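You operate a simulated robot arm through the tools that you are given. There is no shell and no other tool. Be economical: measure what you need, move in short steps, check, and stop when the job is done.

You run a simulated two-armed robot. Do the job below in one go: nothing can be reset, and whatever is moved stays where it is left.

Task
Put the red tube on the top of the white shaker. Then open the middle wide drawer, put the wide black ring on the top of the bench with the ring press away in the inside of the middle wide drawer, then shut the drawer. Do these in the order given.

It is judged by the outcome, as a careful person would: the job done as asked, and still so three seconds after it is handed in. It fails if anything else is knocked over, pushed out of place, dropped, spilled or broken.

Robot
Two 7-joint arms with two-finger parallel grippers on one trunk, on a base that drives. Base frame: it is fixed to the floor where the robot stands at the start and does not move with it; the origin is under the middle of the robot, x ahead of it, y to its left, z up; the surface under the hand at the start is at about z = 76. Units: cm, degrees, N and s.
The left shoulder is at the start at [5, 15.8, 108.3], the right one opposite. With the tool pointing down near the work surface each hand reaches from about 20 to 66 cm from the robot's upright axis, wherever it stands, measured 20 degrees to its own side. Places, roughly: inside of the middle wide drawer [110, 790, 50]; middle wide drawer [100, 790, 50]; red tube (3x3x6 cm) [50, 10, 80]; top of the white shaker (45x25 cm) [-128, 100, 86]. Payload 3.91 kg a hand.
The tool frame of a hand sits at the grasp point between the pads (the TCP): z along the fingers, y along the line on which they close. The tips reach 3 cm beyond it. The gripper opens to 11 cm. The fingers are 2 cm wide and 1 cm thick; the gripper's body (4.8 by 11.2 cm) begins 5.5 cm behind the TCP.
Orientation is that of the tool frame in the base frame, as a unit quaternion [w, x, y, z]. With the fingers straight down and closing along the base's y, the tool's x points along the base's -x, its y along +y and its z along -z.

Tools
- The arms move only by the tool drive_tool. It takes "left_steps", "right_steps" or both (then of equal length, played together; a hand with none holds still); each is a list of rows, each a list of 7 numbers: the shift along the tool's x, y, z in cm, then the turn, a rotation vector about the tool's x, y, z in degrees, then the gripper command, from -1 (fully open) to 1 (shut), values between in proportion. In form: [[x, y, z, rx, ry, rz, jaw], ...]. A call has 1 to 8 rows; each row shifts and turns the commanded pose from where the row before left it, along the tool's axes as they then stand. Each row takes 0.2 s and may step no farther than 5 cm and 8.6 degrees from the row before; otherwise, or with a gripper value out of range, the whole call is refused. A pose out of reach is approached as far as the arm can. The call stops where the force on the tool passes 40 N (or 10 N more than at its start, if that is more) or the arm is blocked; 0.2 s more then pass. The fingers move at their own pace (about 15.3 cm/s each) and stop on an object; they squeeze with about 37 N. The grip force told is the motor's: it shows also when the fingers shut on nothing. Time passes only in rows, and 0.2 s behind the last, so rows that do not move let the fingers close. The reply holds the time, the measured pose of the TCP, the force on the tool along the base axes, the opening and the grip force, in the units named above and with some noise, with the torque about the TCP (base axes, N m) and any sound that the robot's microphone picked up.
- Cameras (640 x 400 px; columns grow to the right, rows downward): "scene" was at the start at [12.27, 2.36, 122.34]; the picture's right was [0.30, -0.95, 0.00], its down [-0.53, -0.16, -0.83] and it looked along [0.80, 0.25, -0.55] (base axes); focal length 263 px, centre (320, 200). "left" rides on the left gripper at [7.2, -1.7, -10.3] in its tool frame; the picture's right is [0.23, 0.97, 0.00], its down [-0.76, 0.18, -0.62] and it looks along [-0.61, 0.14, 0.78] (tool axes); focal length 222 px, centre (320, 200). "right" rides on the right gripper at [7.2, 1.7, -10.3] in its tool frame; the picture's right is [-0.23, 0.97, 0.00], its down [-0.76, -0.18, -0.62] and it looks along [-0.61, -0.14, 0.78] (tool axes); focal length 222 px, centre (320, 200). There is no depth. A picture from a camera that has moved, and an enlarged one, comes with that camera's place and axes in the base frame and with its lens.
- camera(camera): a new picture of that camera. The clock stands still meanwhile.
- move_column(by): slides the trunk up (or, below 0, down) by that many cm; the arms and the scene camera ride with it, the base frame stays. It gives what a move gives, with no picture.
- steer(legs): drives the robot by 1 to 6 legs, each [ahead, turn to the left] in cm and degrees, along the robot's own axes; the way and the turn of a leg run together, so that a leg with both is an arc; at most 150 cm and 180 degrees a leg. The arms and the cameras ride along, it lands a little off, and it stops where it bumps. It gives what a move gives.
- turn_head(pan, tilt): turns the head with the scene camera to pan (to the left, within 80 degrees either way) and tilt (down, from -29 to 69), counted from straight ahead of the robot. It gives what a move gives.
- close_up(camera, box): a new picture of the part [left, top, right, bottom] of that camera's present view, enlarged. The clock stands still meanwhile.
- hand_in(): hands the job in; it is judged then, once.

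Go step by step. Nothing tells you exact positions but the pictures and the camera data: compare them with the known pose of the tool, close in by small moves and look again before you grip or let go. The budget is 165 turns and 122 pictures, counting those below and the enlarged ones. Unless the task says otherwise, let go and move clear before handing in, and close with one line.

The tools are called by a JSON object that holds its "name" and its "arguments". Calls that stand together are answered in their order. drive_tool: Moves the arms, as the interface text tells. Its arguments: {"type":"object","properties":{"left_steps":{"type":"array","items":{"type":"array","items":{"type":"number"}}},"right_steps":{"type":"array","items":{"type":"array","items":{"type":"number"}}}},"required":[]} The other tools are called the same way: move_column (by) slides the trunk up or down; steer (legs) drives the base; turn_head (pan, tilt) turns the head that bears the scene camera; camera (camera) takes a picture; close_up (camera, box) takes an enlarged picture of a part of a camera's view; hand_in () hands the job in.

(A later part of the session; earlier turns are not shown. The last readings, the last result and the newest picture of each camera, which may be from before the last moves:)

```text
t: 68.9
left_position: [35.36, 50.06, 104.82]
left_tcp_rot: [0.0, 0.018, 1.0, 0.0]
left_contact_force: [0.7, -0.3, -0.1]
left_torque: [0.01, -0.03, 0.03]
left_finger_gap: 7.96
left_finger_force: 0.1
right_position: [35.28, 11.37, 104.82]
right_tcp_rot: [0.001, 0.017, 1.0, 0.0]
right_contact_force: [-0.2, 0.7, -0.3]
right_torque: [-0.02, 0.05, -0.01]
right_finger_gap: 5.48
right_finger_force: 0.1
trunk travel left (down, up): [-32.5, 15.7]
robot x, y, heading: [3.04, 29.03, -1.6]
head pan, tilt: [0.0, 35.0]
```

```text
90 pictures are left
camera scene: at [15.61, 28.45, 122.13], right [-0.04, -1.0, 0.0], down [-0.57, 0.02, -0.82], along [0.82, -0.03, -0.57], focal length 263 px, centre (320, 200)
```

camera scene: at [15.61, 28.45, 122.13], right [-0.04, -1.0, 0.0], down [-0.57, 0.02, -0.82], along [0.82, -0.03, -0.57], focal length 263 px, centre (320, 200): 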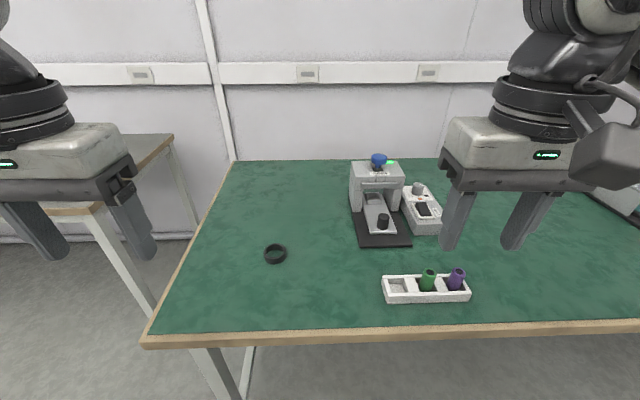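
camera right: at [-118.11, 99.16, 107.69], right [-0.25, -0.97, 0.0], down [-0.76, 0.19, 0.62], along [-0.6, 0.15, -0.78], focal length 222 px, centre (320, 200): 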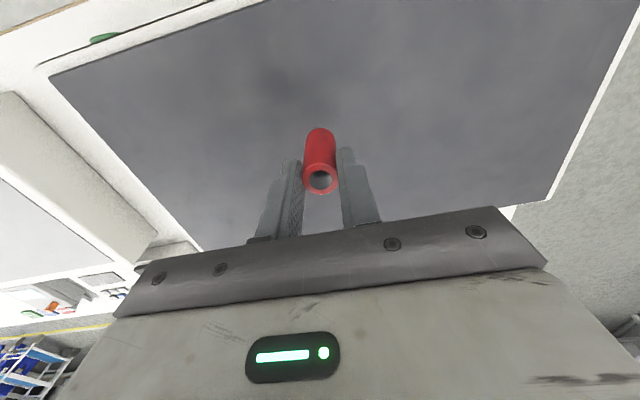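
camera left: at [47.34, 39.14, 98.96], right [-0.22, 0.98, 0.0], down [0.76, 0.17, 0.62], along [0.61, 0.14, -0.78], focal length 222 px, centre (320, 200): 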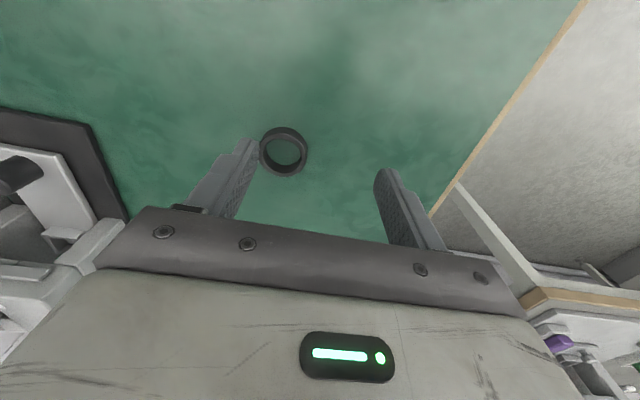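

{"name": "drive_tool", "arguments": {"left_steps": [[0, -4, 2.5, 0, 0, 0, -0.45], [0, -4, 2.5, 0, 0, 0, -0.45], [0, -4, 2.5, 0, 0, 0, -0.45], [-4, 0, 2.5, 0, 0, 0, -0.45], [-4, 0, 2.5, 0, 0, 0, -0.45], [-4, 0, 2.5, 0, 0, 0, -0.45], [-4, 0, 0, 0, 0, 0, -0.45], [-4, 0, 0, 0, 0, 0, -0.45]]}}

{"name": "drive_tool", "arguments": {"left_steps": [[-1.8, 0, 0, 0, 0, 0, -0.45], [-1.8, 0, 0, 0, 0, 0, -0.45], [0, 0, 0, 0, 0, 0, -0.45]]}}

{"name": "camera", "arguments": {"camera": "left"}}

```text
t: 70.7
left_position: [51.22, 43.66, 91.68]
left_tcp_rot: [0.0, 0.018, 1.0, -0.001]
left_contact_force: [-1.0, 1.3, -0.1]
left_torque: [-0.02, 0.02, 0.02]
left_finger_gap: 7.97
left_finger_force: 0.1
left hand out of reach, approached as far as the arm can: row 5, 6, 7, 8
right_position: [35.33, 11.29, 104.86]
right_tcp_rot: [0.0, 0.018, 1.0, 0.0]
right_contact_force: [-0.4, 0.2, -0.7]
right_torque: [-0.04, 0.01, -0.02]
right_finger_gap: 5.5
right_finger_force: 0.1
trunk travel left (down, up): [-32.5, 15.7]
robot x, y, heading: [3.13, 29.14, -2.0]
head pan, tilt: [0.0, 35.0]
```

```text
t: 71.5
left_position: [53.12, 45.2, 92.22]
left_tcp_rot: [0.001, 0.018, 1.0, 0.0]
left_contact_force: [-0.5, -0.2, 0.9]
left_torque: [0.0, -0.01, -0.02]
left_finger_gap: 7.98
left_finger_force: 0.1
left hand out of reach, approached as far as the arm can: row 1, 2
right_position: [35.31, 11.49, 104.84]
right_tcp_rot: [0.0, 0.017, 1.0, 0.0]
right_contact_force: [0.3, -0.6, -0.4]
right_torque: [-0.02, 0.0, 0.01]
right_finger_gap: 5.51
right_finger_force: 0.1
trunk travel left (down, up): [-32.5, 15.7]
robot x, y, heading: [2.81, 29.14, -2.0]
head pan, tilt: [0.0, 35.0]
```

```text
89 pictures are left
camera left: at [45.85, 43.78, 102.57], right [-0.19, 0.98, 0.0], down [0.77, 0.15, 0.62], along [0.61, 0.12, -0.78], focal length 222 px, centre (320, 200)
```

left: 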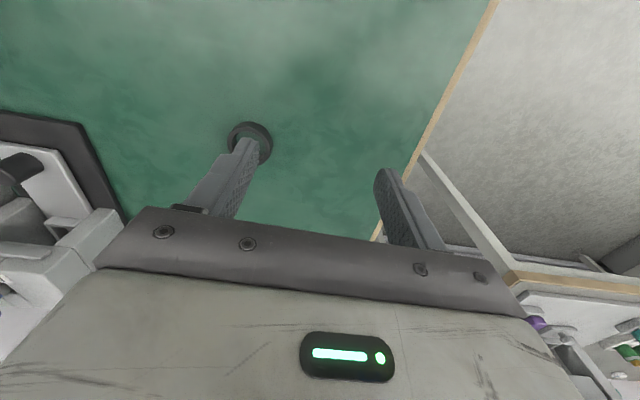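

The left arm's posture limits it here, while the right arm earlier reached 58 cm easily. I'll use the right hand for the ring: retract the left and shift about 20 cm farther left.

{"name": "drive_tool", "arguments": {"left_steps": [[4.5, 0, -2, 0, 0, 0, 0], [4.5, 0, -2, 0, 0, 0, 0], [4.5, 0, -2, 0, 0, 0, 0], [4.5, 0, -2, 0, 0, 0, 0], [2, 0, -4, 0, 0, 0, 0], [0, 0, 0, 0, 0, 0, 0]]}}

{"name": "steer", "arguments": {"legs": [[0, 92], [20, 0], [0, -90]]}}

{"name": "drive_tool", "arguments": {"right_steps": [[-3, 0, 3.5, 0, 0, 0, -0.45], [-3, 0, 3.5, 0, 0, 0, -0.45], [-3, 0, 3.5, 0, 0, 0, -0.45], [-3, 0, 1.5, 0, 0, 0, -0.45], [-3, 0, 0, 0, 0, 0, -0.45], [0, 0, 0, 0, 0, 0, -0.45]]}}

{"name": "camera", "arguments": {"camera": "right"}}

```text
t: 72.9
left_position: [33.1, 45.95, 104.16]
left_tcp_rot: [0.0, 0.018, 1.0, 0.0]
left_contact_force: [0.5, 0.3, -0.3]
left_torque: [0.04, -0.01, 0.03]
left_finger_gap: 5.48
left_finger_force: 0.1
right_position: [35.43, 11.28, 104.95]
right_tcp_rot: [0.001, 0.018, 1.0, -0.001]
right_contact_force: [0.4, -0.8, 0.2]
right_torque: [0.0, -0.01, 0.04]
right_finger_gap: 5.48
right_finger_force: 0.1
trunk travel left (down, up): [-32.5, 15.7]
robot x, y, heading: [2.91, 29.17, -2.2]
head pan, tilt: [0.0, 35.0]
```

```text
t: 82.3
left_position: [32.19, 67.36, 104.26]
left_tcp_rot: [0.0, -0.003, 1.0, 0.0]
left_contact_force: [0.2, 0.8, 0.3]
left_torque: [0.02, -0.01, 0.03]
left_finger_gap: 5.52
left_finger_force: 0.1
right_position: [35.9, 33.02, 104.88]
right_tcp_rot: [0.0, -0.003, 1.0, 0.0]
right_contact_force: [0.8, 0.0, 0.0]
right_torque: [0.01, 0.04, 0.0]
right_finger_gap: 5.53
right_finger_force: 0.2
trunk travel left (down, up): [-32.5, 15.7]
robot x, y, heading: [2.85, 49.32, 0.3]
head pan, tilt: [0.0, 35.0]
```

```text
t: 83.7
left_position: [32.32, 67.33, 104.26]
left_tcp_rot: [0.0, -0.003, 1.0, 0.001]
left_contact_force: [-0.4, 0.2, -0.1]
left_torque: [0.0, 0.01, 0.0]
left_finger_gap: 5.48
left_finger_force: 0.0
right_position: [50.92, 33.07, 92.84]
right_tcp_rot: [0.001, -0.003, 1.0, 0.0]
right_contact_force: [0.4, 0.4, 0.0]
right_torque: [-0.01, 0.0, 0.0]
right_finger_gap: 7.98
right_finger_force: 0.2
trunk travel left (down, up): [-32.5, 15.7]
robot x, y, heading: [2.78, 49.42, 0.5]
head pan, tilt: [0.0, 35.0]
```

```text
88 pictures are left
camera right: at [43.69, 34.66, 103.18], right [0.22, 0.98, 0.0], down [0.76, -0.17, 0.62], along [0.61, -0.14, -0.78], focal length 222 px, centre (320, 200)
```

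right: 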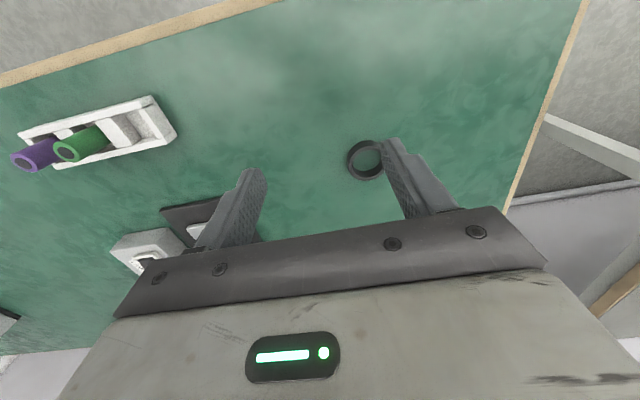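

The ring is again at [58.9, 37.4]. I'll move the right hand over it at z≈85.

{"name": "drive_tool", "arguments": {"right_steps": [[-2, 2.2, 2, 0, 0, 0, -0.45], [-2, 2.2, 2, 0, 0, 0, -0.45], [-2, 0, 2, 0, 0, 0, -0.45], [-2, 0, 2, 0, 0, 0, -0.45], [0, 0, 0, 0, 0, 0, -0.45]]}}

{"name": "camera", "arguments": {"camera": "right"}}

{"name": "camera", "arguments": {"camera": "scene"}}

```text
t: 84.9
left_position: [32.24, 67.37, 104.16]
left_tcp_rot: [0.0, -0.003, 1.0, 0.0]
left_contact_force: [0.4, -0.6, 0.2]
left_torque: [0.0, 0.01, 0.02]
left_finger_gap: 5.52
left_finger_force: 0.1
right_position: [58.84, 37.55, 84.97]
right_tcp_rot: [0.0, -0.002, 1.0, 0.001]
right_contact_force: [0.3, 0.8, 0.0]
right_torque: [-0.03, 0.0, 0.01]
right_finger_gap: 7.98
right_finger_force: 0.1
trunk travel left (down, up): [-32.5, 15.7]
robot x, y, heading: [2.92, 49.31, 0.6]
head pan, tilt: [0.0, 35.0]
```

```text
87 pictures are left
camera right: at [51.58, 39.15, 95.16], right [0.22, 0.98, 0.0], down [0.76, -0.17, 0.62], along [0.61, -0.14, -0.78], focal length 222 px, centre (320, 200)
```

right: 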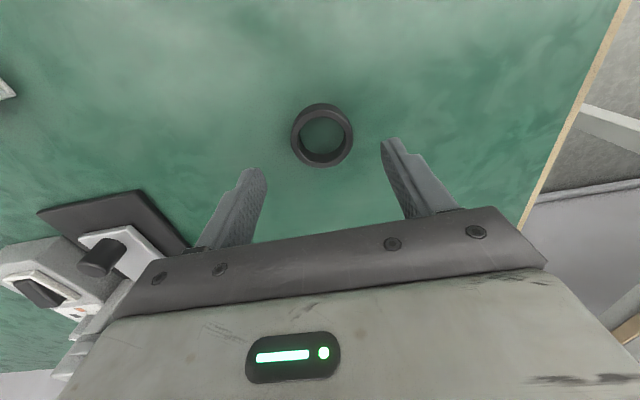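

```text
86 pictures are left
camera scene: at [15.44, 49.26, 122.13], right [0.01, -1.0, 0.0], down [-0.57, 0.0, -0.82], along [0.82, 0.0, -0.57], focal length 263 px, centre (320, 200)
```

scene: 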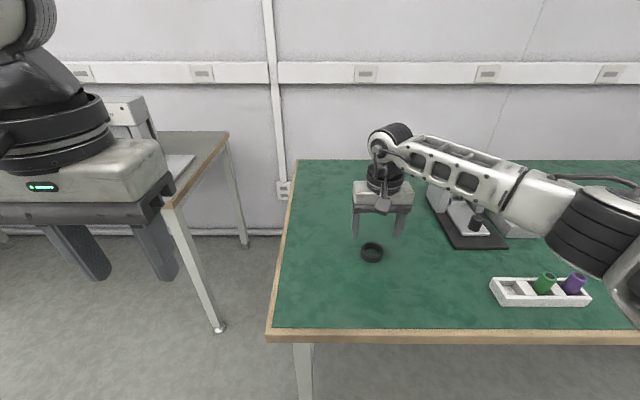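

The ring is centred under the jaws. I'll descend to just above the bench.

{"name": "drive_tool", "arguments": {"right_steps": [[0, 0.1, 3, 0, 0, 0, -0.45], [0, 0, 2.3, 0, 0, 0, -0.45], [0, 0, 0, 0, 0, 0, -0.45]]}}

{"name": "close_up", "arguments": {"camera": "scene", "box": [310, 190, 438, 270]}}

{"name": "camera", "arguments": {"camera": "right"}}

```text
t: 85.7
left_position: [32.2, 67.43, 104.27]
left_tcp_rot: [0.0, -0.003, 1.0, 0.001]
left_contact_force: [0.1, 0.2, 0.9]
left_torque: [0.02, 0.02, -0.01]
left_finger_gap: 5.48
left_finger_force: 0.1
right_position: [58.82, 37.64, 79.59]
right_tcp_rot: [0.001, -0.002, 1.0, 0.0]
right_contact_force: [-0.2, 0.6, -0.1]
right_torque: [-0.02, 0.0, -0.01]
right_finger_gap: 7.97
right_finger_force: 0.1
trunk travel left (down, up): [-32.5, 15.7]
robot x, y, heading: [2.5, 49.59, 0.0]
head pan, tilt: [0.0, 35.0]
```

```text
5.00 times, centred on (374, 230) of scene
camera zoom: at [15.44, 49.26, 122.13], right [0.01, -1.0, 0.0], down [-0.57, 0.0, -0.82], along [0.82, 0.0, -0.57], focal length 1316 px, centre (50, 50)
```

zoom: 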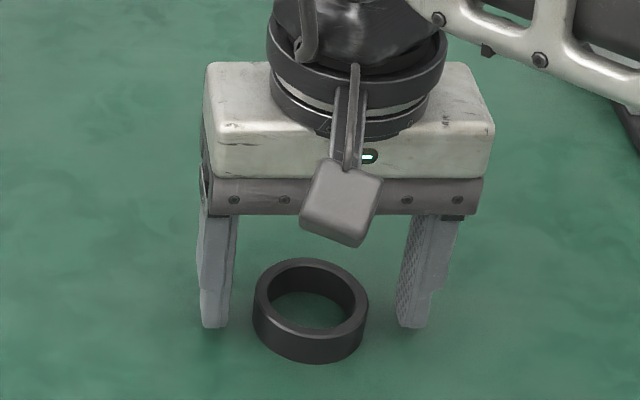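

```text
84 pictures are left
camera right: at [51.61, 39.2, 89.84], right [0.22, 0.97, 0.0], down [0.76, -0.17, 0.62], along [0.61, -0.14, -0.78], focal length 222 px, centre (320, 200)
```

right: 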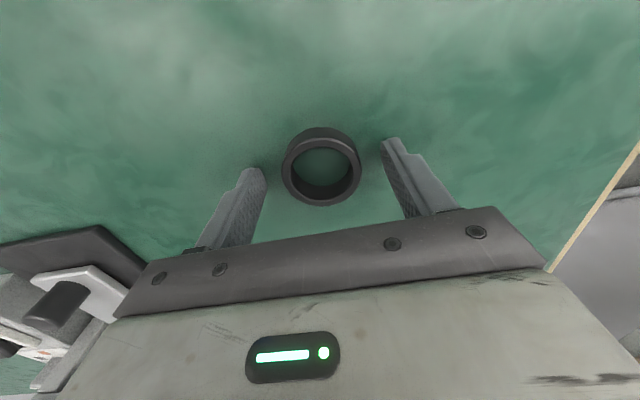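

The fingers flank the ring, centred to within a few millimetres. I'll close and lift.

{"name": "drive_tool", "arguments": {"right_steps": [[0, 0, 0, 0, 0, 0, 0.0], [0, 0, 0, 0, 0, 0, 0.5], [0, 0, 0, 0, 0, 0, 1], [0, 0, 0, 0, 0, 0, 1]]}}

{"name": "drive_tool", "arguments": {"right_steps": [[0, 0, -3, 0, 0, 0, 1], [0, 0, -4, 0, 0, 0, 1], [0, 0, -4, 0, 0, 0, 1], [0, 0, -4, 0, 0, 0, 1], [0, 0, 0, 0, 0, 0, 1]]}}

{"name": "camera", "arguments": {"camera": "right"}}

```text
t: 86.7
left_position: [32.1, 67.35, 104.36]
left_tcp_rot: [0.0, -0.002, 1.0, 0.0]
left_contact_force: [-0.6, 0.4, -0.1]
left_torque: [0.01, -0.01, 0.02]
left_finger_gap: 5.49
left_finger_force: 0.0
right_position: [58.82, 37.64, 79.55]
right_tcp_rot: [0.0, -0.003, 1.0, -0.001]
right_contact_force: [-0.4, 0.3, 0.2]
right_torque: [0.03, -0.01, 0.0]
right_finger_gap: 4.91
right_finger_force: 37.2
trunk travel left (down, up): [-32.5, 15.7]
robot x, y, heading: [2.45, 49.63, 0.6]
head pan, tilt: [0.0, 35.0]
```

```text
t: 87.9
left_position: [32.27, 67.42, 104.27]
left_tcp_rot: [0.0, -0.003, 1.0, 0.001]
left_contact_force: [-0.8, 0.0, 0.7]
left_torque: [0.01, 0.02, 0.01]
left_finger_gap: 5.46
left_finger_force: 0.1
right_position: [58.72, 37.65, 94.39]
right_tcp_rot: [0.0, -0.003, 1.0, 0.0]
right_contact_force: [0.3, 0.7, 0.5]
right_torque: [-0.02, 0.03, 0.01]
right_finger_gap: 4.92
right_finger_force: 36.6
trunk travel left (down, up): [-32.5, 15.7]
robot x, y, heading: [3.02, 49.31, 0.2]
head pan, tilt: [0.0, 35.0]
```

```text
83 pictures are left
camera right: at [51.59, 39.29, 104.71], right [0.22, 0.98, 0.0], down [0.76, -0.17, 0.62], along [0.61, -0.14, -0.78], focal length 222 px, centre (320, 200)
```

right: 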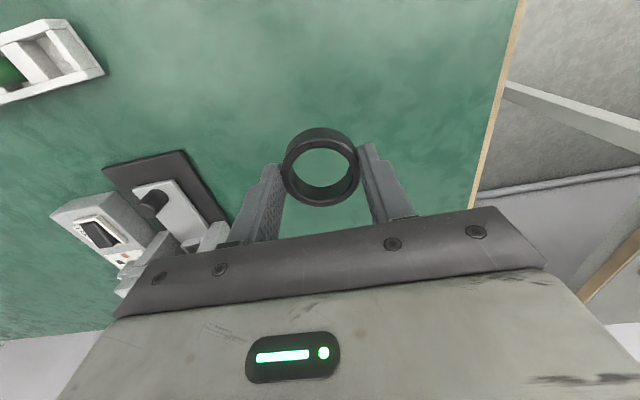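

The ring is held flat. I'll pull the right hand in, back away, turn to face along the aisle, and look.

{"name": "drive_tool", "arguments": {"right_steps": [[4, -0.7, -2, 0, 0, 0, 1], [4, -0.7, -2, 0, 0, 0, 1], [4, -0.7, -2, 0, 0, 0, 1], [4, -0.7, -2, 0, 0, 0, 1], [4, -0.7, -2, 0, 0, 0, 1], [4, -0.7, 0, 0, 0, 0, 1], [0, 0, 0, 0, 0, 0, 1]]}}

{"name": "steer", "arguments": {"legs": [[-22, 0], [0, 90]]}}

{"name": "turn_head", "arguments": {"pan": 0, "tilt": 18}}

{"name": "camera", "arguments": {"camera": "scene"}}

```text
t: 89.5
left_position: [32.17, 67.39, 104.27]
left_tcp_rot: [0.0, -0.002, 1.0, 0.0]
left_contact_force: [0.5, 0.0, -0.1]
left_torque: [-0.04, 0.0, -0.01]
left_finger_gap: 5.48
left_finger_force: 0.2
right_position: [34.83, 33.21, 104.35]
right_tcp_rot: [0.0, -0.003, 1.0, 0.0]
right_contact_force: [-0.7, 0.0, -0.5]
right_torque: [-0.03, 0.02, -0.02]
right_finger_gap: 4.91
right_finger_force: 37.5
trunk travel left (down, up): [-32.5, 15.7]
robot x, y, heading: [2.82, 49.68, 0.1]
head pan, tilt: [0.0, 35.0]
```

```text
t: 95.0
left_position: [-37.76, 78.48, 104.13]
left_tcp_rot: [0.0, 0.715, -0.699, 0.001]
left_contact_force: [0.7, -0.1, 0.0]
left_torque: [0.03, 0.04, 0.02]
left_finger_gap: 5.5
left_finger_force: 0.1
right_position: [-3.74, 81.63, 104.42]
right_tcp_rot: [0.0, 0.715, -0.699, 0.0]
right_contact_force: [-0.4, 0.1, -0.6]
right_torque: [-0.02, 0.02, -0.01]
right_finger_gap: 4.89
right_finger_force: 36.9
trunk travel left (down, up): [-32.5, 15.7]
robot x, y, heading: [-19.09, 49.26, 91.5]
head pan, tilt: [0.0, 35.0]
```

```text
t: 95.8
left_position: [-37.74, 78.36, 104.31]
left_tcp_rot: [0.0, 0.715, -0.699, -0.001]
left_contact_force: [-0.4, -0.5, -0.2]
left_torque: [0.02, -0.03, 0.03]
left_finger_gap: 5.48
left_finger_force: 0.0
right_position: [-3.91, 81.64, 104.32]
right_tcp_rot: [0.0, 0.714, -0.7, -0.001]
right_contact_force: [0.1, -0.1, -0.2]
right_torque: [0.03, -0.02, 0.0]
right_finger_gap: 4.9
right_finger_force: 37.0
trunk travel left (down, up): [-32.5, 15.7]
robot x, y, heading: [-19.62, 49.21, 91.3]
head pan, tilt: [0.0, 18.0]
```

```text
82 pictures are left
camera scene: at [-19.91, 62.4, 124.83], right [1.0, 0.02, 0.0], down [0.01, -0.31, -0.95], along [-0.02, 0.95, -0.31], focal length 263 px, centre (320, 200)
```

scene: 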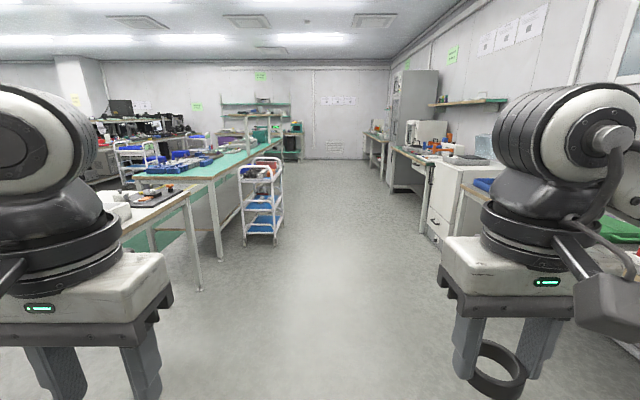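

The aisle ahead is clear between the trolley (x≈−75) and the right-hand cabinets (x≈+90). I'll straighten and drive 400 cm.

{"name": "steer", "arguments": {"legs": [[0, -2.0], [140, 0], [140, 0], [120, 0]]}}

{"name": "camera", "arguments": {"camera": "scene"}}

```text
t: 115.5
left_position: [-40.16, 480.06, 104.19]
left_tcp_rot: [0.0, 0.711, -0.704, 0.0]
left_contact_force: [-0.3, -0.1, 0.2]
left_torque: [0.0, -0.03, -0.05]
left_finger_gap: 5.48
left_finger_force: 0.1
right_position: [-5.99, 482.58, 104.38]
right_tcp_rot: [0.0, 0.71, -0.704, 0.001]
right_contact_force: [0.7, -0.6, 0.4]
right_torque: [-0.02, 0.02, -0.01]
right_finger_gap: 4.65
right_finger_force: 36.8
trunk travel left (down, up): [-32.5, 15.7]
robot x, y, heading: [-22.08, 450.34, 90.3]
head pan, tilt: [0.0, 18.0]
```

```text
81 pictures are left
camera scene: at [-22.45, 463.7, 124.83], right [1.0, 0.01, 0.0], down [0.0, -0.31, -0.95], along [-0.01, 0.95, -0.31], focal length 263 px, centre (320, 200)
```

scene: 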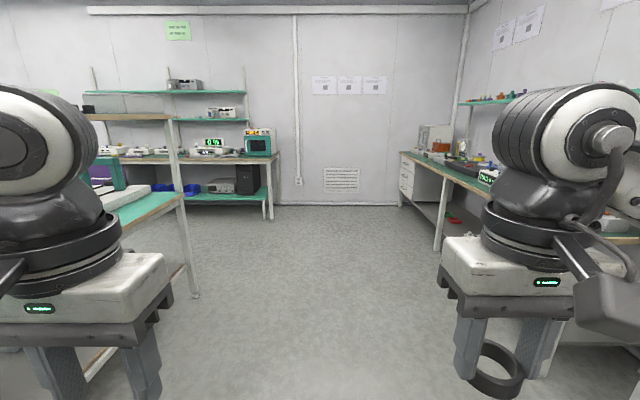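

The jaw gap dropped from 4.9 to 4.65, so I'll check the ring grip. The drawer unit is visible on the right, near the far end.

{"name": "close_up", "arguments": {"camera": "right", "box": [200, 80, 440, 230]}}

{"name": "close_up", "arguments": {"camera": "scene", "box": [380, 100, 480, 220]}}

```text
2.67 times, centred on (320, 155) of right
camera zoom: at [-7.64, 475.39, 114.72], right [-0.98, 0.22, 0.0], down [0.17, 0.76, 0.62], along [0.14, 0.61, -0.78], focal length 592 px, centre (320, 320)
```

zoom: 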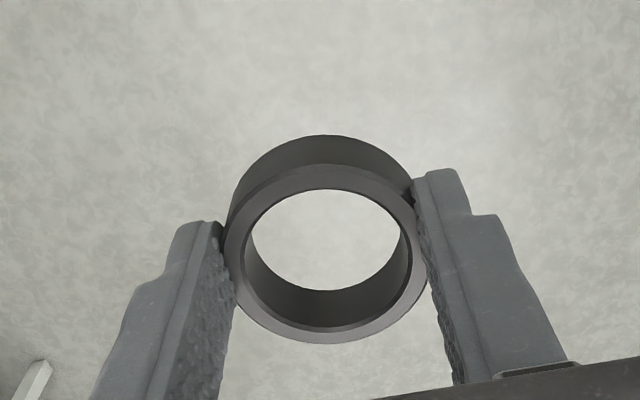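

```text
3.33 times, centred on (430, 160) of scene
camera zoom: at [-22.45, 463.7, 124.83], right [1.0, 0.01, 0.0], down [0.0, -0.31, -0.95], along [-0.01, 0.95, -0.31], focal length 877 px, centre (-47, 333)
```

zoom: 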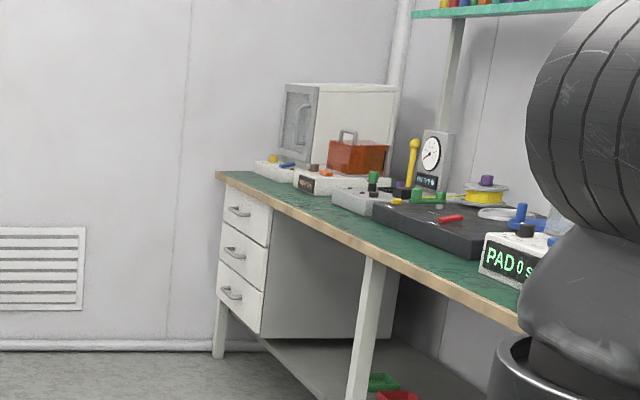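

The ring is still centred in the jaws and flat. The three-drawer unit has its front at x≈83, y≈757–810, with the middle handle near [80, 789, 50]. I'll drive there and turn to face it.

{"name": "steer", "arguments": {"legs": [[120, 0], [120, 0], [80, 0], [0, -90]]}}

{"name": "turn_head", "arguments": {"pan": 0, "tilt": 30}}

{"name": "camera", "arguments": {"camera": "scene"}}

```text
t: 134.8
left_position: [3.77, 786.03, 104.3]
left_tcp_rot: [0.0, -0.012, 1.0, 0.0]
left_contact_force: [0.0, 0.2, -0.3]
left_torque: [-0.04, 0.01, -0.01]
left_finger_gap: 5.5
left_finger_force: 0.2
right_position: [7.03, 751.94, 104.46]
right_tcp_rot: [0.001, -0.012, 1.0, 0.0]
right_contact_force: [0.2, 0.2, 0.0]
right_torque: [0.01, 0.0, 0.02]
right_finger_gap: 4.64
right_finger_force: 37.0
trunk travel left (down, up): [-32.5, 15.7]
robot x, y, heading: [-25.27, 767.5, 1.2]
head pan, tilt: [0.0, 18.0]
```

```text
t: 135.6
left_position: [3.82, 786.03, 104.21]
left_tcp_rot: [0.001, -0.011, 1.0, 0.0]
left_contact_force: [-0.7, -0.2, -1.4]
left_torque: [0.0, 0.01, 0.02]
left_finger_gap: 5.51
left_finger_force: 0.1
right_position: [6.92, 752.02, 104.36]
right_tcp_rot: [-0.001, -0.012, 1.0, -0.001]
right_contact_force: [0.5, -1.0, -0.1]
right_torque: [-0.01, 0.0, 0.0]
right_finger_gap: 4.65
right_finger_force: 37.3
trunk travel left (down, up): [-32.5, 15.7]
robot x, y, heading: [-25.63, 767.93, 1.2]
head pan, tilt: [0.0, 30.0]
```

```text
78 pictures are left
camera scene: at [-12.46, 767.62, 122.91], right [0.02, -1.0, 0.0], down [-0.5, -0.01, -0.87], along [0.87, 0.02, -0.5], focal length 263 px, centre (320, 200)
```

scene: 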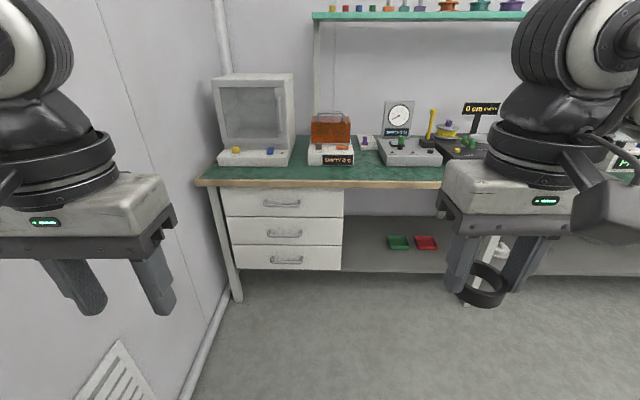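

Three drawers are directly ahead. I'll zoom in for the middle handle's geometry.

{"name": "close_up", "arguments": {"camera": "scene", "box": [200, 170, 360, 280]}}

```text
3.64 times, centred on (280, 225) of scene
camera zoom: at [-12.46, 767.62, 122.91], right [0.02, -1.0, 0.0], down [-0.5, -0.01, -0.87], along [0.87, 0.02, -0.5], focal length 957 px, centre (466, 109)
```

zoom: 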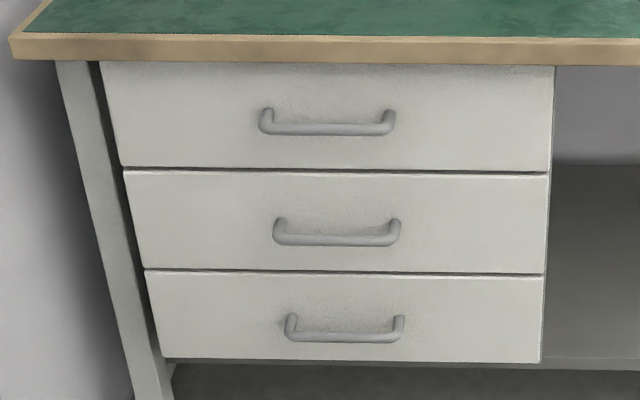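

The middle handle is a U-bar about 14 cm long, near [82.5, 785.8, 49.5]; that drawer spans z 42–57.5 and y 760–812. I'll lower the trunk, extend the left hand forward, and turn it to point at the drawer with the jaws closing vertically.

{"name": "move_column", "arguments": {"by": -30}}

{"name": "drive_tool", "arguments": {"left_steps": [[-4.8, 0, 0, 0, 0, 0, 0], [-4.8, 0, 0, 0, 0, 0, 0], [-4.8, 0, 0, 0, 0, 0, 0], [-4.8, 0, 0, 0, 0, 0, 0], [-4.8, 0, 0, 0, 0, 0, 0], [-2, 0, 3, 0, 0, 0, 0], [0, 0, 4.5, 0, 0, 0, 0], [0, 0, 0, 0, 0, 0, 0]]}}

```text
t: 138.6
left_position: [3.83, 786.01, 74.18]
left_tcp_rot: [0.001, -0.011, 1.0, 0.001]
left_contact_force: [-0.4, -0.1, 0.3]
left_torque: [0.02, 0.02, -0.01]
left_finger_gap: 5.51
left_finger_force: 0.1
right_position: [6.93, 751.96, 74.34]
right_tcp_rot: [0.0, -0.012, 1.0, -0.001]
right_contact_force: [-0.7, 0.7, 0.2]
right_torque: [-0.01, -0.04, -0.02]
right_finger_gap: 4.64
right_finger_force: 36.9
trunk travel left (down, up): [-2.5, 45.7]
robot x, y, heading: [-25.25, 767.76, 1.1]
head pan, tilt: [0.0, 30.0]
```

```text
t: 140.4
left_position: [26.53, 788.91, 66.27]
left_tcp_rot: [0.001, -0.012, 1.0, 0.0]
left_contact_force: [0.9, 0.6, -0.1]
left_torque: [-0.04, -0.02, -0.01]
left_finger_gap: 5.5
left_finger_force: 0.0
left hand out of reach, approached as far as the arm can: row 5, 6
right_position: [7.08, 751.99, 74.52]
right_tcp_rot: [0.0, -0.011, 1.0, 0.001]
right_contact_force: [0.4, 0.6, -0.7]
right_torque: [-0.01, 0.03, 0.0]
right_finger_gap: 4.64
right_finger_force: 37.0
trunk travel left (down, up): [-2.5, 45.7]
robot x, y, heading: [-24.93, 767.62, 1.2]
head pan, tilt: [0.0, 30.0]
```

{"name": "drive_tool", "arguments": {"left_steps": [[0, 0, 0, -4.62, -4.62, 4.62, 0], [0, 0, 0, -4.62, -4.62, 4.62, 0], [0, 0, 0, -4.62, -4.62, 4.62, 0], [0, 0, 0, -4.62, -4.62, 4.62, 0], [0, 0, 0, -4.62, -4.62, 4.62, 0], [0, 0, 0, -4.62, -4.62, 4.62, 0], [0, 0, 0, -4.62, -4.62, 4.62, 0], [0, 0, 0, 0, 0, 0, 0]]}}

```text
t: 142.2
left_position: [26.53, 788.92, 66.31]
left_tcp_rot: [0.268, 0.261, 0.886, 0.275]
left_contact_force: [0.5, -0.2, 0.0]
left_torque: [-0.01, 0.0, 0.0]
left_finger_gap: 5.48
left_finger_force: 0.0
right_position: [6.98, 751.97, 74.36]
right_tcp_rot: [0.001, -0.011, 1.0, 0.0]
right_contact_force: [-0.2, 0.7, 0.2]
right_torque: [0.0, 0.03, 0.0]
right_finger_gap: 4.61
right_finger_force: 37.0
trunk travel left (down, up): [-2.5, 45.7]
robot x, y, heading: [-25.01, 767.63, 1.4]
head pan, tilt: [0.0, 30.0]
```

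{"name": "drive_tool", "arguments": {"left_steps": [[0, 0, 0, -4.62, -4.62, 4.62, 0], [0, 0, 0, -4.62, -4.62, 4.62, 0], [0, 0, 0, -4.62, -4.62, 4.62, 0], [0, 0, 0, -4.62, -4.62, 4.62, 0], [0, 0, 0, -4.62, -4.62, 4.62, 0], [0, 0, 0, -4.62, -4.62, 4.62, 0], [0, 0, 0, -4.62, -4.62, 4.62, 0], [0, 0, 0, -4.6, -4.6, 4.6, 0]]}}

{"name": "camera", "arguments": {"camera": "scene"}}

{"name": "camera", "arguments": {"camera": "left"}}

```text
t: 144.0
left_position: [26.69, 788.95, 66.26]
left_tcp_rot: [0.495, 0.494, 0.505, 0.506]
left_contact_force: [-0.9, 0.6, 0.1]
left_torque: [-0.01, -0.01, 0.01]
left_finger_gap: 5.53
left_finger_force: 0.0
right_position: [7.12, 752.01, 74.43]
right_tcp_rot: [0.0, -0.012, 1.0, 0.0]
right_contact_force: [0.3, 0.0, 0.6]
right_torque: [0.03, 0.04, 0.0]
right_finger_gap: 4.66
right_finger_force: 36.5
trunk travel left (down, up): [-2.5, 45.7]
robot x, y, heading: [-25.3, 767.68, 1.2]
head pan, tilt: [0.0, 30.0]
```

```text
76 pictures are left
camera scene: at [-12.46, 767.61, 92.91], right [0.02, -1.0, 0.0], down [-0.5, -0.01, -0.87], along [0.87, 0.02, -0.5], focal length 263 px, centre (320, 200)
```

scene: 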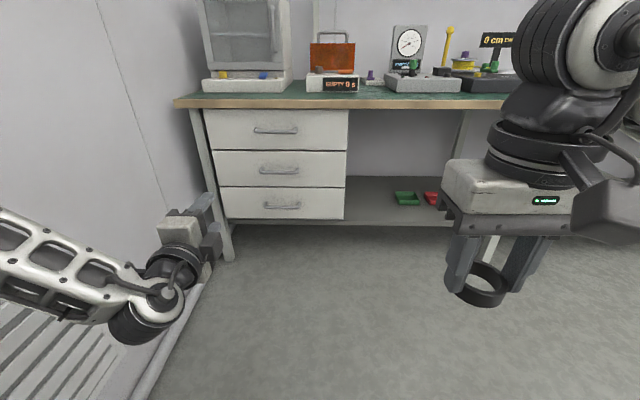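

```text
75 pictures are left
camera left: at [16.13, 795.9, 64.54], right [-0.01, 0.23, 0.97], down [-0.61, -0.77, 0.18], along [0.79, -0.59, 0.14], focal length 222 px, centre (320, 200)
```

left: 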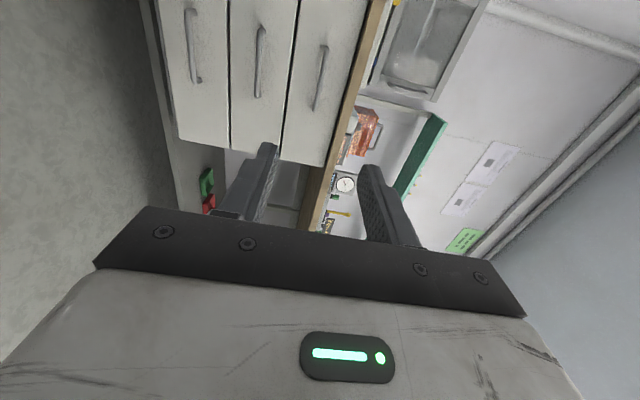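

The left hand now points at the drawers with vertical jaws. I'll zoom in to triangulate the handle from this lower camera.

{"name": "close_up", "arguments": {"camera": "scene", "box": [200, 100, 360, 230]}}

{"name": "close_up", "arguments": {"camera": "left", "box": [160, 0, 400, 160]}}

```text
3.08 times, centred on (280, 165) of scene
camera zoom: at [-12.46, 767.61, 92.91], right [0.02, -1.0, 0.0], down [-0.5, -0.01, -0.87], along [0.87, 0.02, -0.5], focal length 810 px, centre (443, 308)
```

zoom: 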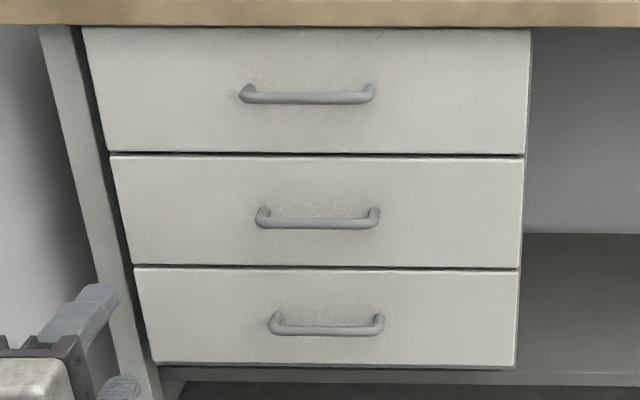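

```text
2.50 times, centred on (280, 80) of left
camera zoom: at [16.13, 795.9, 64.54], right [-0.01, 0.23, 0.97], down [-0.61, -0.77, 0.18], along [0.79, -0.59, 0.14], focal length 555 px, centre (420, 500)
```

zoom: 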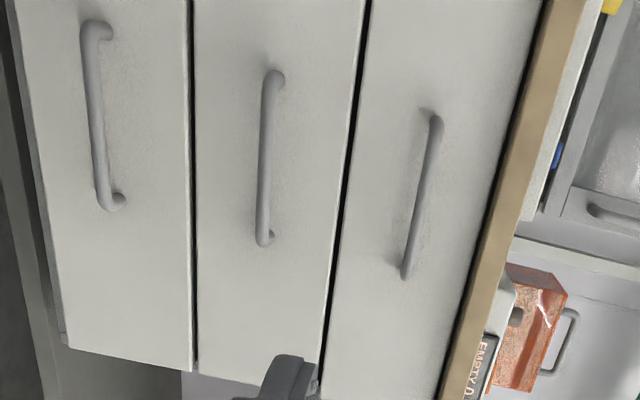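

Triangulating gives the handle bar at [79, 785, 51.8], the drawer face at x≈82.6, and the drawer at z 44.6–59.6. I'll straighten the heading and drive 40 cm ahead, then align the left hand short of the bar.

{"name": "steer", "arguments": {"legs": [[0, -1.2], [39, 0]]}}

```text
t: 146.8
left_position: [65.88, 787.99, 66.24]
left_tcp_rot: [0.5, 0.499, 0.5, 0.501]
left_contact_force: [-0.1, -0.1, 0.1]
left_torque: [-0.01, 0.02, 0.01]
left_finger_gap: 5.51
left_finger_force: 0.1
right_position: [45.4, 751.38, 74.44]
right_tcp_rot: [0.0, -0.001, 1.0, 0.0]
right_contact_force: [0.3, -0.1, 0.5]
right_torque: [0.02, 0.0, 0.01]
right_finger_gap: 4.63
right_finger_force: 36.8
trunk travel left (down, up): [-2.5, 45.7]
robot x, y, heading: [13.57, 767.81, 0.2]
head pan, tilt: [0.0, 30.0]
```

{"name": "drive_tool", "arguments": {"left_steps": [[-1, -4.8, 0, 0, 0, 0, 0], [-1, -4.8, 0, 0, 0, 0, 0], [-1, -4.8, 0, 0, 0, 0, 0], [0, 0, 3, 0, 0, 0, 0], [0, 0, 0, 0, 0, 0, 0]]}}

{"name": "camera", "arguments": {"camera": "left"}}

{"name": "camera", "arguments": {"camera": "scene"}}

```text
t: 148.0
left_position: [67.6, 791.04, 62.63]
left_tcp_rot: [0.499, 0.501, 0.501, 0.5]
left_contact_force: [0.2, -0.2, -0.7]
left_torque: [0.03, -0.01, 0.0]
left_finger_gap: 5.5
left_finger_force: 0.0
left hand out of reach, approached as far as the arm can: row 1, 2, 3, 4
right_position: [45.5, 751.53, 74.41]
right_tcp_rot: [0.0, -0.001, 1.0, 0.0]
right_contact_force: [-1.0, -0.1, 1.3]
right_torque: [-0.01, 0.02, -0.02]
right_finger_gap: 4.63
right_finger_force: 37.1
trunk travel left (down, up): [-2.5, 45.7]
robot x, y, heading: [13.63, 767.7, 0.2]
head pan, tilt: [0.0, 30.0]
```

```text
72 pictures are left
camera left: at [57.24, 798.19, 60.92], right [0.0, 0.23, 0.97], down [-0.62, -0.76, 0.18], along [0.78, -0.61, 0.14], focal length 222 px, centre (320, 200)
```

left: 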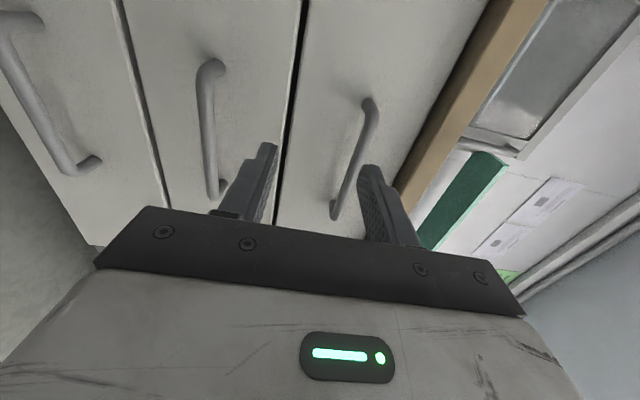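

```text
71 pictures are left
camera scene: at [26.4, 767.42, 92.9], right [0.0, -1.0, 0.0], down [-0.5, 0.0, -0.87], along [0.87, 0.0, -0.5], focal length 263 px, centre (320, 200)
```

scene: 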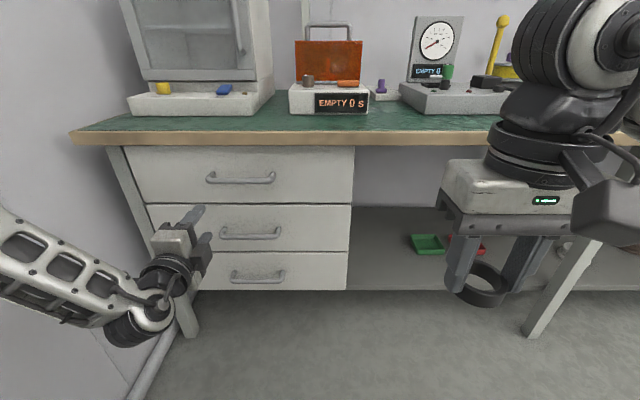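

The left arm is stretched to its limit. I'll pull it back, align it lower and inward there, and close the distance with the base instead.

{"name": "drive_tool", "arguments": {"left_steps": [[0, 0, -4.5, 0, 0, 0, 0], [0, 0, -4.5, 0, 0, 0, 0], [0, 0, -4.5, 0, 0, 0, 0], [-1, -4, 0, 0, 0, 0, 0], [-1, -4, 0, 0, 0, 0, 0], [-2, -2.8, 0, 0, 0, 0, 0], [-2, 0, 0, 0, 0, 0, 0], [0, 0, 0, 0, 0, 0, 0]]}}

{"name": "camera", "arguments": {"camera": "scene"}}

```text
t: 149.8
left_position: [56.35, 790.51, 62.67]
left_tcp_rot: [0.5, 0.499, 0.5, 0.502]
left_contact_force: [-0.7, -0.8, -0.3]
left_torque: [0.0, 0.02, 0.03]
left_finger_gap: 5.5
left_finger_force: 0.1
left hand out of reach, approached as far as the arm can: row 4, 5, 6, 7
right_position: [45.59, 751.4, 74.46]
right_tcp_rot: [0.0, -0.002, 1.0, 0.001]
right_contact_force: [-0.7, 0.2, -0.4]
right_torque: [-0.02, 0.0, 0.03]
right_finger_gap: 4.64
right_finger_force: 37.3
trunk travel left (down, up): [-2.5, 45.7]
robot x, y, heading: [13.61, 767.73, 0.2]
head pan, tilt: [0.0, 30.0]
```

```text
70 pictures are left
camera scene: at [26.4, 767.42, 92.9], right [0.0, -1.0, 0.0], down [-0.5, 0.0, -0.87], along [0.87, 0.0, -0.5], focal length 263 px, centre (320, 200)
```

scene: 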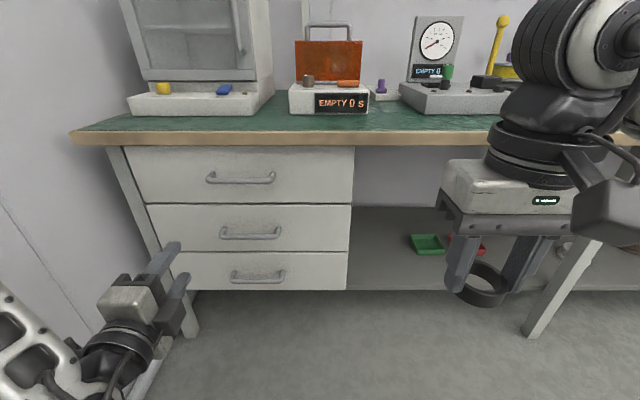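

Height is stuck at about 62 with level fingers. I'll tilt the fingers 40° down to free the wrist and try to go lower.

{"name": "drive_tool", "arguments": {"left_steps": [[0, 0, 0, 8, 0, 0, 0], [0, 0, 0, 8, 0, 0, 0], [0, 0, 0, 8, 0, 0, 0], [0, 0, 0, 8, 0, 0, 0], [0, 0, 0, 8, 0, 0, 0], [-2, -2.3, 1.9, 0, 0, 0, 0], [-2, -2.3, 1.9, 0, 0, 0, 0], [-2, -2.3, 1.9, 0, 0, 0, 0]]}}

```text
t: 151.6
left_position: [56.24, 785.03, 54.19]
left_tcp_rot: [0.299, 0.64, 0.642, 0.299]
left_contact_force: [-0.7, -0.1, -0.1]
left_torque: [-0.01, -0.01, -0.02]
left_finger_gap: 5.52
left_finger_force: 0.0
left hand out of reach, approached as far as the arm can: row 8
right_position: [45.5, 751.43, 74.45]
right_tcp_rot: [0.0, -0.001, 1.0, -0.001]
right_contact_force: [-0.6, 0.0, -0.7]
right_torque: [-0.01, -0.02, 0.06]
right_finger_gap: 4.66
right_finger_force: 36.9
trunk travel left (down, up): [-2.5, 45.7]
robot x, y, heading: [13.46, 767.49, -0.0]
head pan, tilt: [0.0, 30.0]
```

The hand is now at [56.2, 785, 54.2], tilted 40° down. I'll lower the trunk 1.1 cm, narrow the jaws to 3 cm, and drive 14 cm nearer before checking.

{"name": "move_column", "arguments": {"by": -1.1}}

{"name": "drive_tool", "arguments": {"left_steps": [[0, 0, 0, 0, 0, 0, 0.4], [0, 0, 0, 0, 0, 0, 0.4]]}}

{"name": "steer", "arguments": {"legs": [[14, 0]]}}

{"name": "camera", "arguments": {"camera": "left"}}

{"name": "camera", "arguments": {"camera": "scene"}}

```text
t: 152.2
left_position: [56.13, 785.13, 53.16]
left_tcp_rot: [0.3, 0.64, 0.641, 0.299]
left_contact_force: [0.5, -0.7, -1.1]
left_torque: [0.02, 0.0, -0.01]
left_finger_gap: 5.49
left_finger_force: 0.1
right_position: [45.49, 751.45, 73.41]
right_tcp_rot: [0.0, 0.0, 1.0, -0.001]
right_contact_force: [0.1, 0.0, -0.5]
right_torque: [0.03, -0.01, -0.01]
right_finger_gap: 4.64
right_finger_force: 37.2
trunk travel left (down, up): [-1.4, 46.8]
robot x, y, heading: [13.72, 767.82, 0.2]
head pan, tilt: [0.0, 30.0]
```

```text
t: 152.8
left_position: [56.24, 785.09, 53.03]
left_tcp_rot: [0.299, 0.64, 0.641, 0.299]
left_contact_force: [-1.1, -0.2, 0.4]
left_torque: [-0.02, -0.01, 0.0]
left_finger_gap: 3.31
left_finger_force: 0.0
right_position: [45.51, 751.42, 73.4]
right_tcp_rot: [0.0, -0.001, 1.0, 0.001]
right_contact_force: [-0.6, -0.8, 0.8]
right_torque: [-0.04, -0.01, -0.01]
right_finger_gap: 4.65
right_finger_force: 37.0
trunk travel left (down, up): [-1.4, 46.8]
robot x, y, heading: [13.66, 767.38, -0.1]
head pan, tilt: [0.0, 30.0]
```

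```text
t: 154.1
left_position: [70.26, 785.18, 53.15]
left_tcp_rot: [0.299, 0.64, 0.642, 0.299]
left_contact_force: [-0.6, -0.1, 0.0]
left_torque: [0.03, -0.01, -0.01]
left_finger_gap: 3.31
left_finger_force: 0.1
right_position: [59.6, 751.47, 73.34]
right_tcp_rot: [0.001, -0.002, 1.0, 0.0]
right_contact_force: [0.7, 0.4, -0.8]
right_torque: [-0.01, 0.0, 0.02]
right_finger_gap: 4.67
right_finger_force: 36.9
trunk travel left (down, up): [-1.4, 46.8]
robot x, y, heading: [27.6, 767.77, 0.2]
head pan, tilt: [0.0, 30.0]
```

```text
69 pictures are left
camera left: at [61.19, 792.38, 58.42], right [0.63, 0.23, 0.75], down [-0.36, -0.76, 0.54], along [0.69, -0.61, -0.39], focal length 222 px, centre (320, 200)
```

left: 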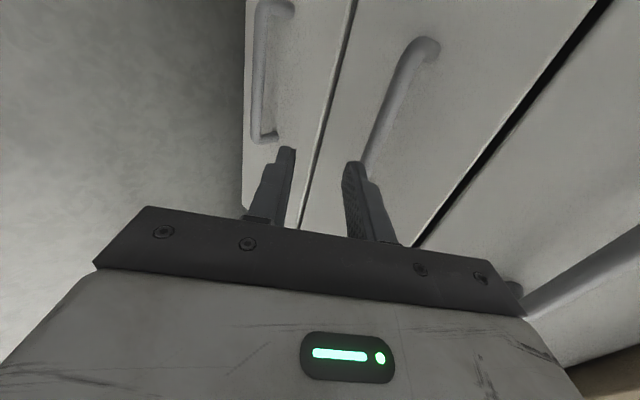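

```text
68 pictures are left
camera scene: at [40.41, 767.46, 91.81], right [0.0, -1.0, 0.0], down [-0.5, 0.0, -0.87], along [0.87, 0.0, -0.5], focal length 263 px, centre (320, 200)
```

scene: 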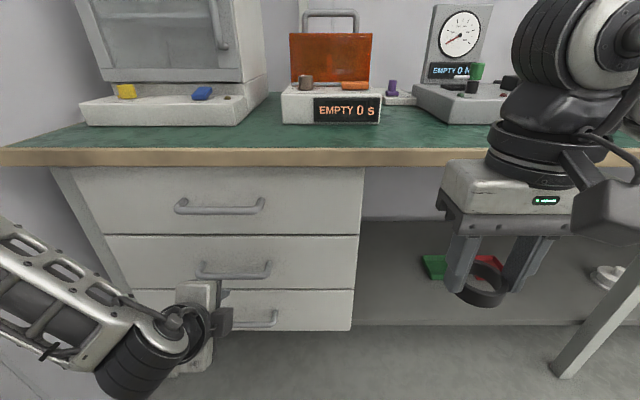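

The estimates agree: bar at [79, 785, 51.9]. I'll open the jaws to about 4.2 cm, raise 0.3 cm, and drive in 7 cm so the bar enters between the fingers.

{"name": "drive_tool", "arguments": {"left_steps": [[0, 0, 0, 0, 0, 0, 0.24], [0, 0, 0, 0, 0, 0, 0.24]]}}

{"name": "move_column", "arguments": {"by": 0.3}}

{"name": "steer", "arguments": {"legs": [[4.5, 0]]}}

{"name": "close_up", "arguments": {"camera": "scene", "box": [140, 220, 300, 350]}}

{"name": "camera", "arguments": {"camera": "left"}}

```text
t: 154.7
left_position: [70.23, 785.17, 53.02]
left_tcp_rot: [0.299, 0.641, 0.641, 0.299]
left_contact_force: [0.5, 0.1, 0.4]
left_torque: [-0.01, 0.01, -0.01]
left_finger_gap: 4.2
left_finger_force: 0.1
right_position: [59.52, 751.43, 73.23]
right_tcp_rot: [0.0, -0.002, 1.0, 0.0]
right_contact_force: [-0.2, 0.3, 0.7]
right_torque: [0.03, 0.01, 0.0]
right_finger_gap: 4.6
right_finger_force: 37.0
trunk travel left (down, up): [-1.4, 46.8]
robot x, y, heading: [27.71, 767.71, 0.4]
head pan, tilt: [0.0, 30.0]
```

```text
t: 155.2
left_position: [70.24, 785.1, 53.4]
left_tcp_rot: [0.299, 0.64, 0.642, 0.298]
left_contact_force: [-0.5, 0.0, -0.3]
left_torque: [-0.04, -0.03, 0.01]
left_finger_gap: 4.19
left_finger_force: 0.0
right_position: [59.5, 751.46, 73.65]
right_tcp_rot: [0.0, -0.001, 1.0, 0.0]
right_contact_force: [1.1, 0.5, 0.2]
right_torque: [0.0, -0.02, 0.01]
right_finger_gap: 4.63
right_finger_force: 37.2
trunk travel left (down, up): [-1.7, 46.5]
robot x, y, heading: [27.83, 767.51, 0.1]
head pan, tilt: [0.0, 30.0]
```

```text
t: 156.1
left_position: [74.75, 785.18, 53.37]
left_tcp_rot: [0.299, 0.64, 0.642, 0.299]
left_contact_force: [0.6, -0.6, 0.2]
left_torque: [-0.01, 0.0, 0.01]
left_finger_gap: 4.18
left_finger_force: 0.1
right_position: [64.06, 751.45, 73.58]
right_tcp_rot: [0.0, -0.001, 1.0, -0.001]
right_contact_force: [0.1, -0.1, -0.4]
right_torque: [0.01, -0.02, -0.01]
right_finger_gap: 4.64
right_finger_force: 36.6
trunk travel left (down, up): [-1.7, 46.5]
robot x, y, heading: [32.13, 767.49, 0.3]
head pan, tilt: [0.0, 30.0]
```

```text
3.08 times, centred on (220, 285) of scene
camera zoom: at [44.87, 767.47, 92.11], right [0.0, -1.0, 0.0], down [-0.5, 0.0, -0.87], along [0.87, 0.0, -0.5], focal length 810 px, centre (628, -62)
```

zoom: 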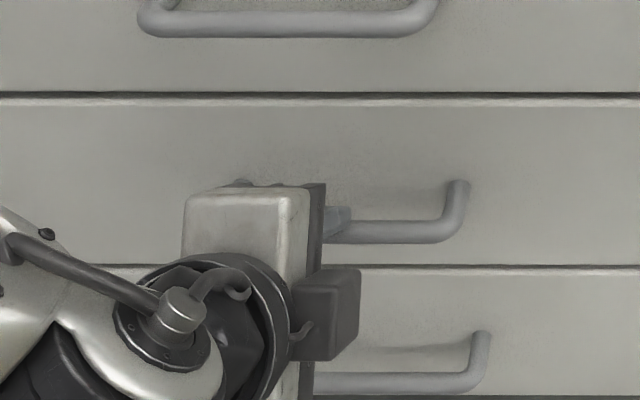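

```text
66 pictures are left
camera left: at [65.65, 792.39, 58.72], right [0.63, 0.23, 0.75], down [-0.36, -0.76, 0.54], along [0.69, -0.61, -0.39], focal length 222 px, centre (320, 200)
```

left: 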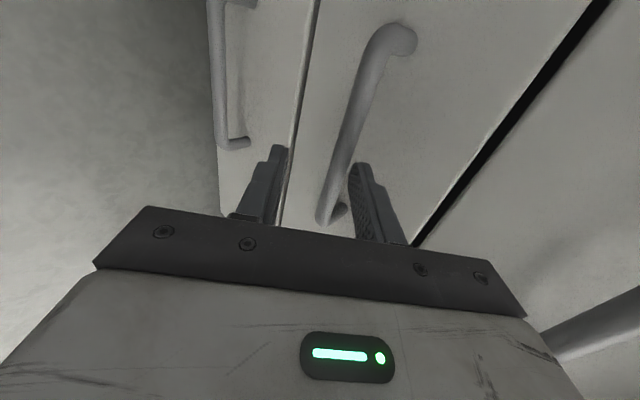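

The bar is between the fingers. I'll drive the last 2.6 cm.

{"name": "steer", "arguments": {"legs": [[2.6, 0]]}}

{"name": "camera", "arguments": {"camera": "left"}}

```text
t: 156.9
left_position: [77.22, 785.2, 53.41]
left_tcp_rot: [0.298, 0.64, 0.642, 0.297]
left_contact_force: [-0.3, 0.1, 0.0]
left_torque: [0.01, 0.0, -0.01]
left_finger_gap: 4.21
left_finger_force: 0.0
right_position: [66.52, 751.49, 73.57]
right_tcp_rot: [0.0, -0.002, 1.0, 0.0]
right_contact_force: [0.4, 0.2, -0.5]
right_torque: [-0.02, 0.0, -0.01]
right_finger_gap: 4.63
right_finger_force: 37.0
trunk travel left (down, up): [-1.7, 46.5]
robot x, y, heading: [34.51, 767.83, 0.5]
head pan, tilt: [0.0, 30.0]
```

```text
65 pictures are left
camera left: at [68.21, 792.41, 58.72], right [0.63, 0.23, 0.75], down [-0.36, -0.76, 0.54], along [0.69, -0.61, -0.39], focal length 222 px, centre (320, 200)
```

left: 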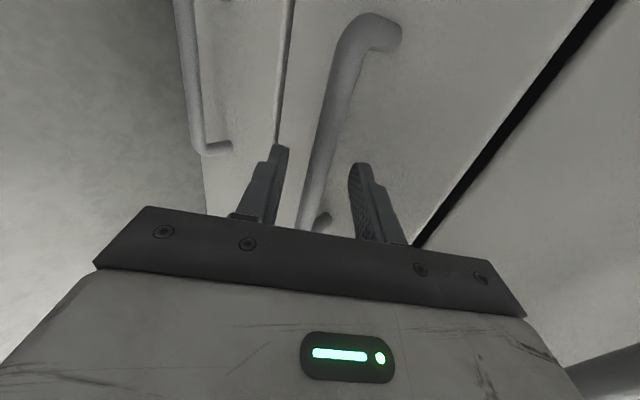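

The bar lies between the jaws. I'll close on it.

{"name": "drive_tool", "arguments": {"left_steps": [[0, 0, 0, 0, 0, 0, 0.6], [0, 0, 0, 0, 0, 0, 1], [0, 0, 0, 0, 0, 0, 1], [0, 0, 0, 0, 0, 0, 1]]}}

{"name": "camera", "arguments": {"camera": "left"}}

```text
t: 157.9
left_position: [77.09, 785.25, 53.21]
left_tcp_rot: [0.298, 0.64, 0.642, 0.298]
left_contact_force: [-4.5, -0.3, -5.0]
left_torque: [0.1, 0.14, -0.05]
left_finger_gap: 1.35
left_finger_force: 44.9
right_position: [66.62, 751.56, 73.65]
right_tcp_rot: [-0.001, -0.002, 1.0, 0.0]
right_contact_force: [-0.3, 0.1, 0.4]
right_torque: [-0.03, -0.02, 0.0]
right_finger_gap: 4.65
right_finger_force: 36.7
trunk travel left (down, up): [-1.7, 46.5]
robot x, y, heading: [34.39, 767.9, 0.5]
head pan, tilt: [0.0, 30.0]
```

```text
64 pictures are left
camera left: at [68.16, 792.42, 58.66], right [0.63, 0.23, 0.74], down [-0.36, -0.76, 0.54], along [0.69, -0.61, -0.4], focal length 222 px, centre (320, 200)
```

left: 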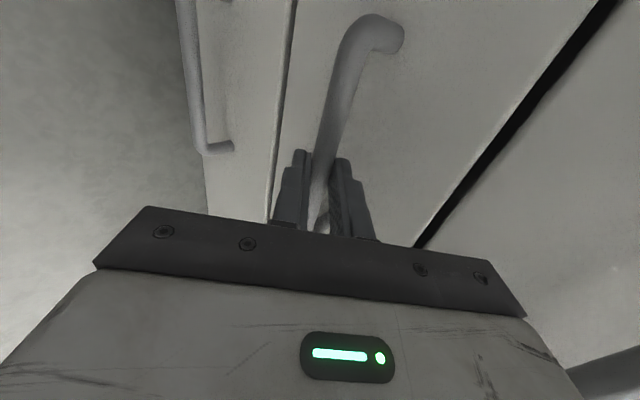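

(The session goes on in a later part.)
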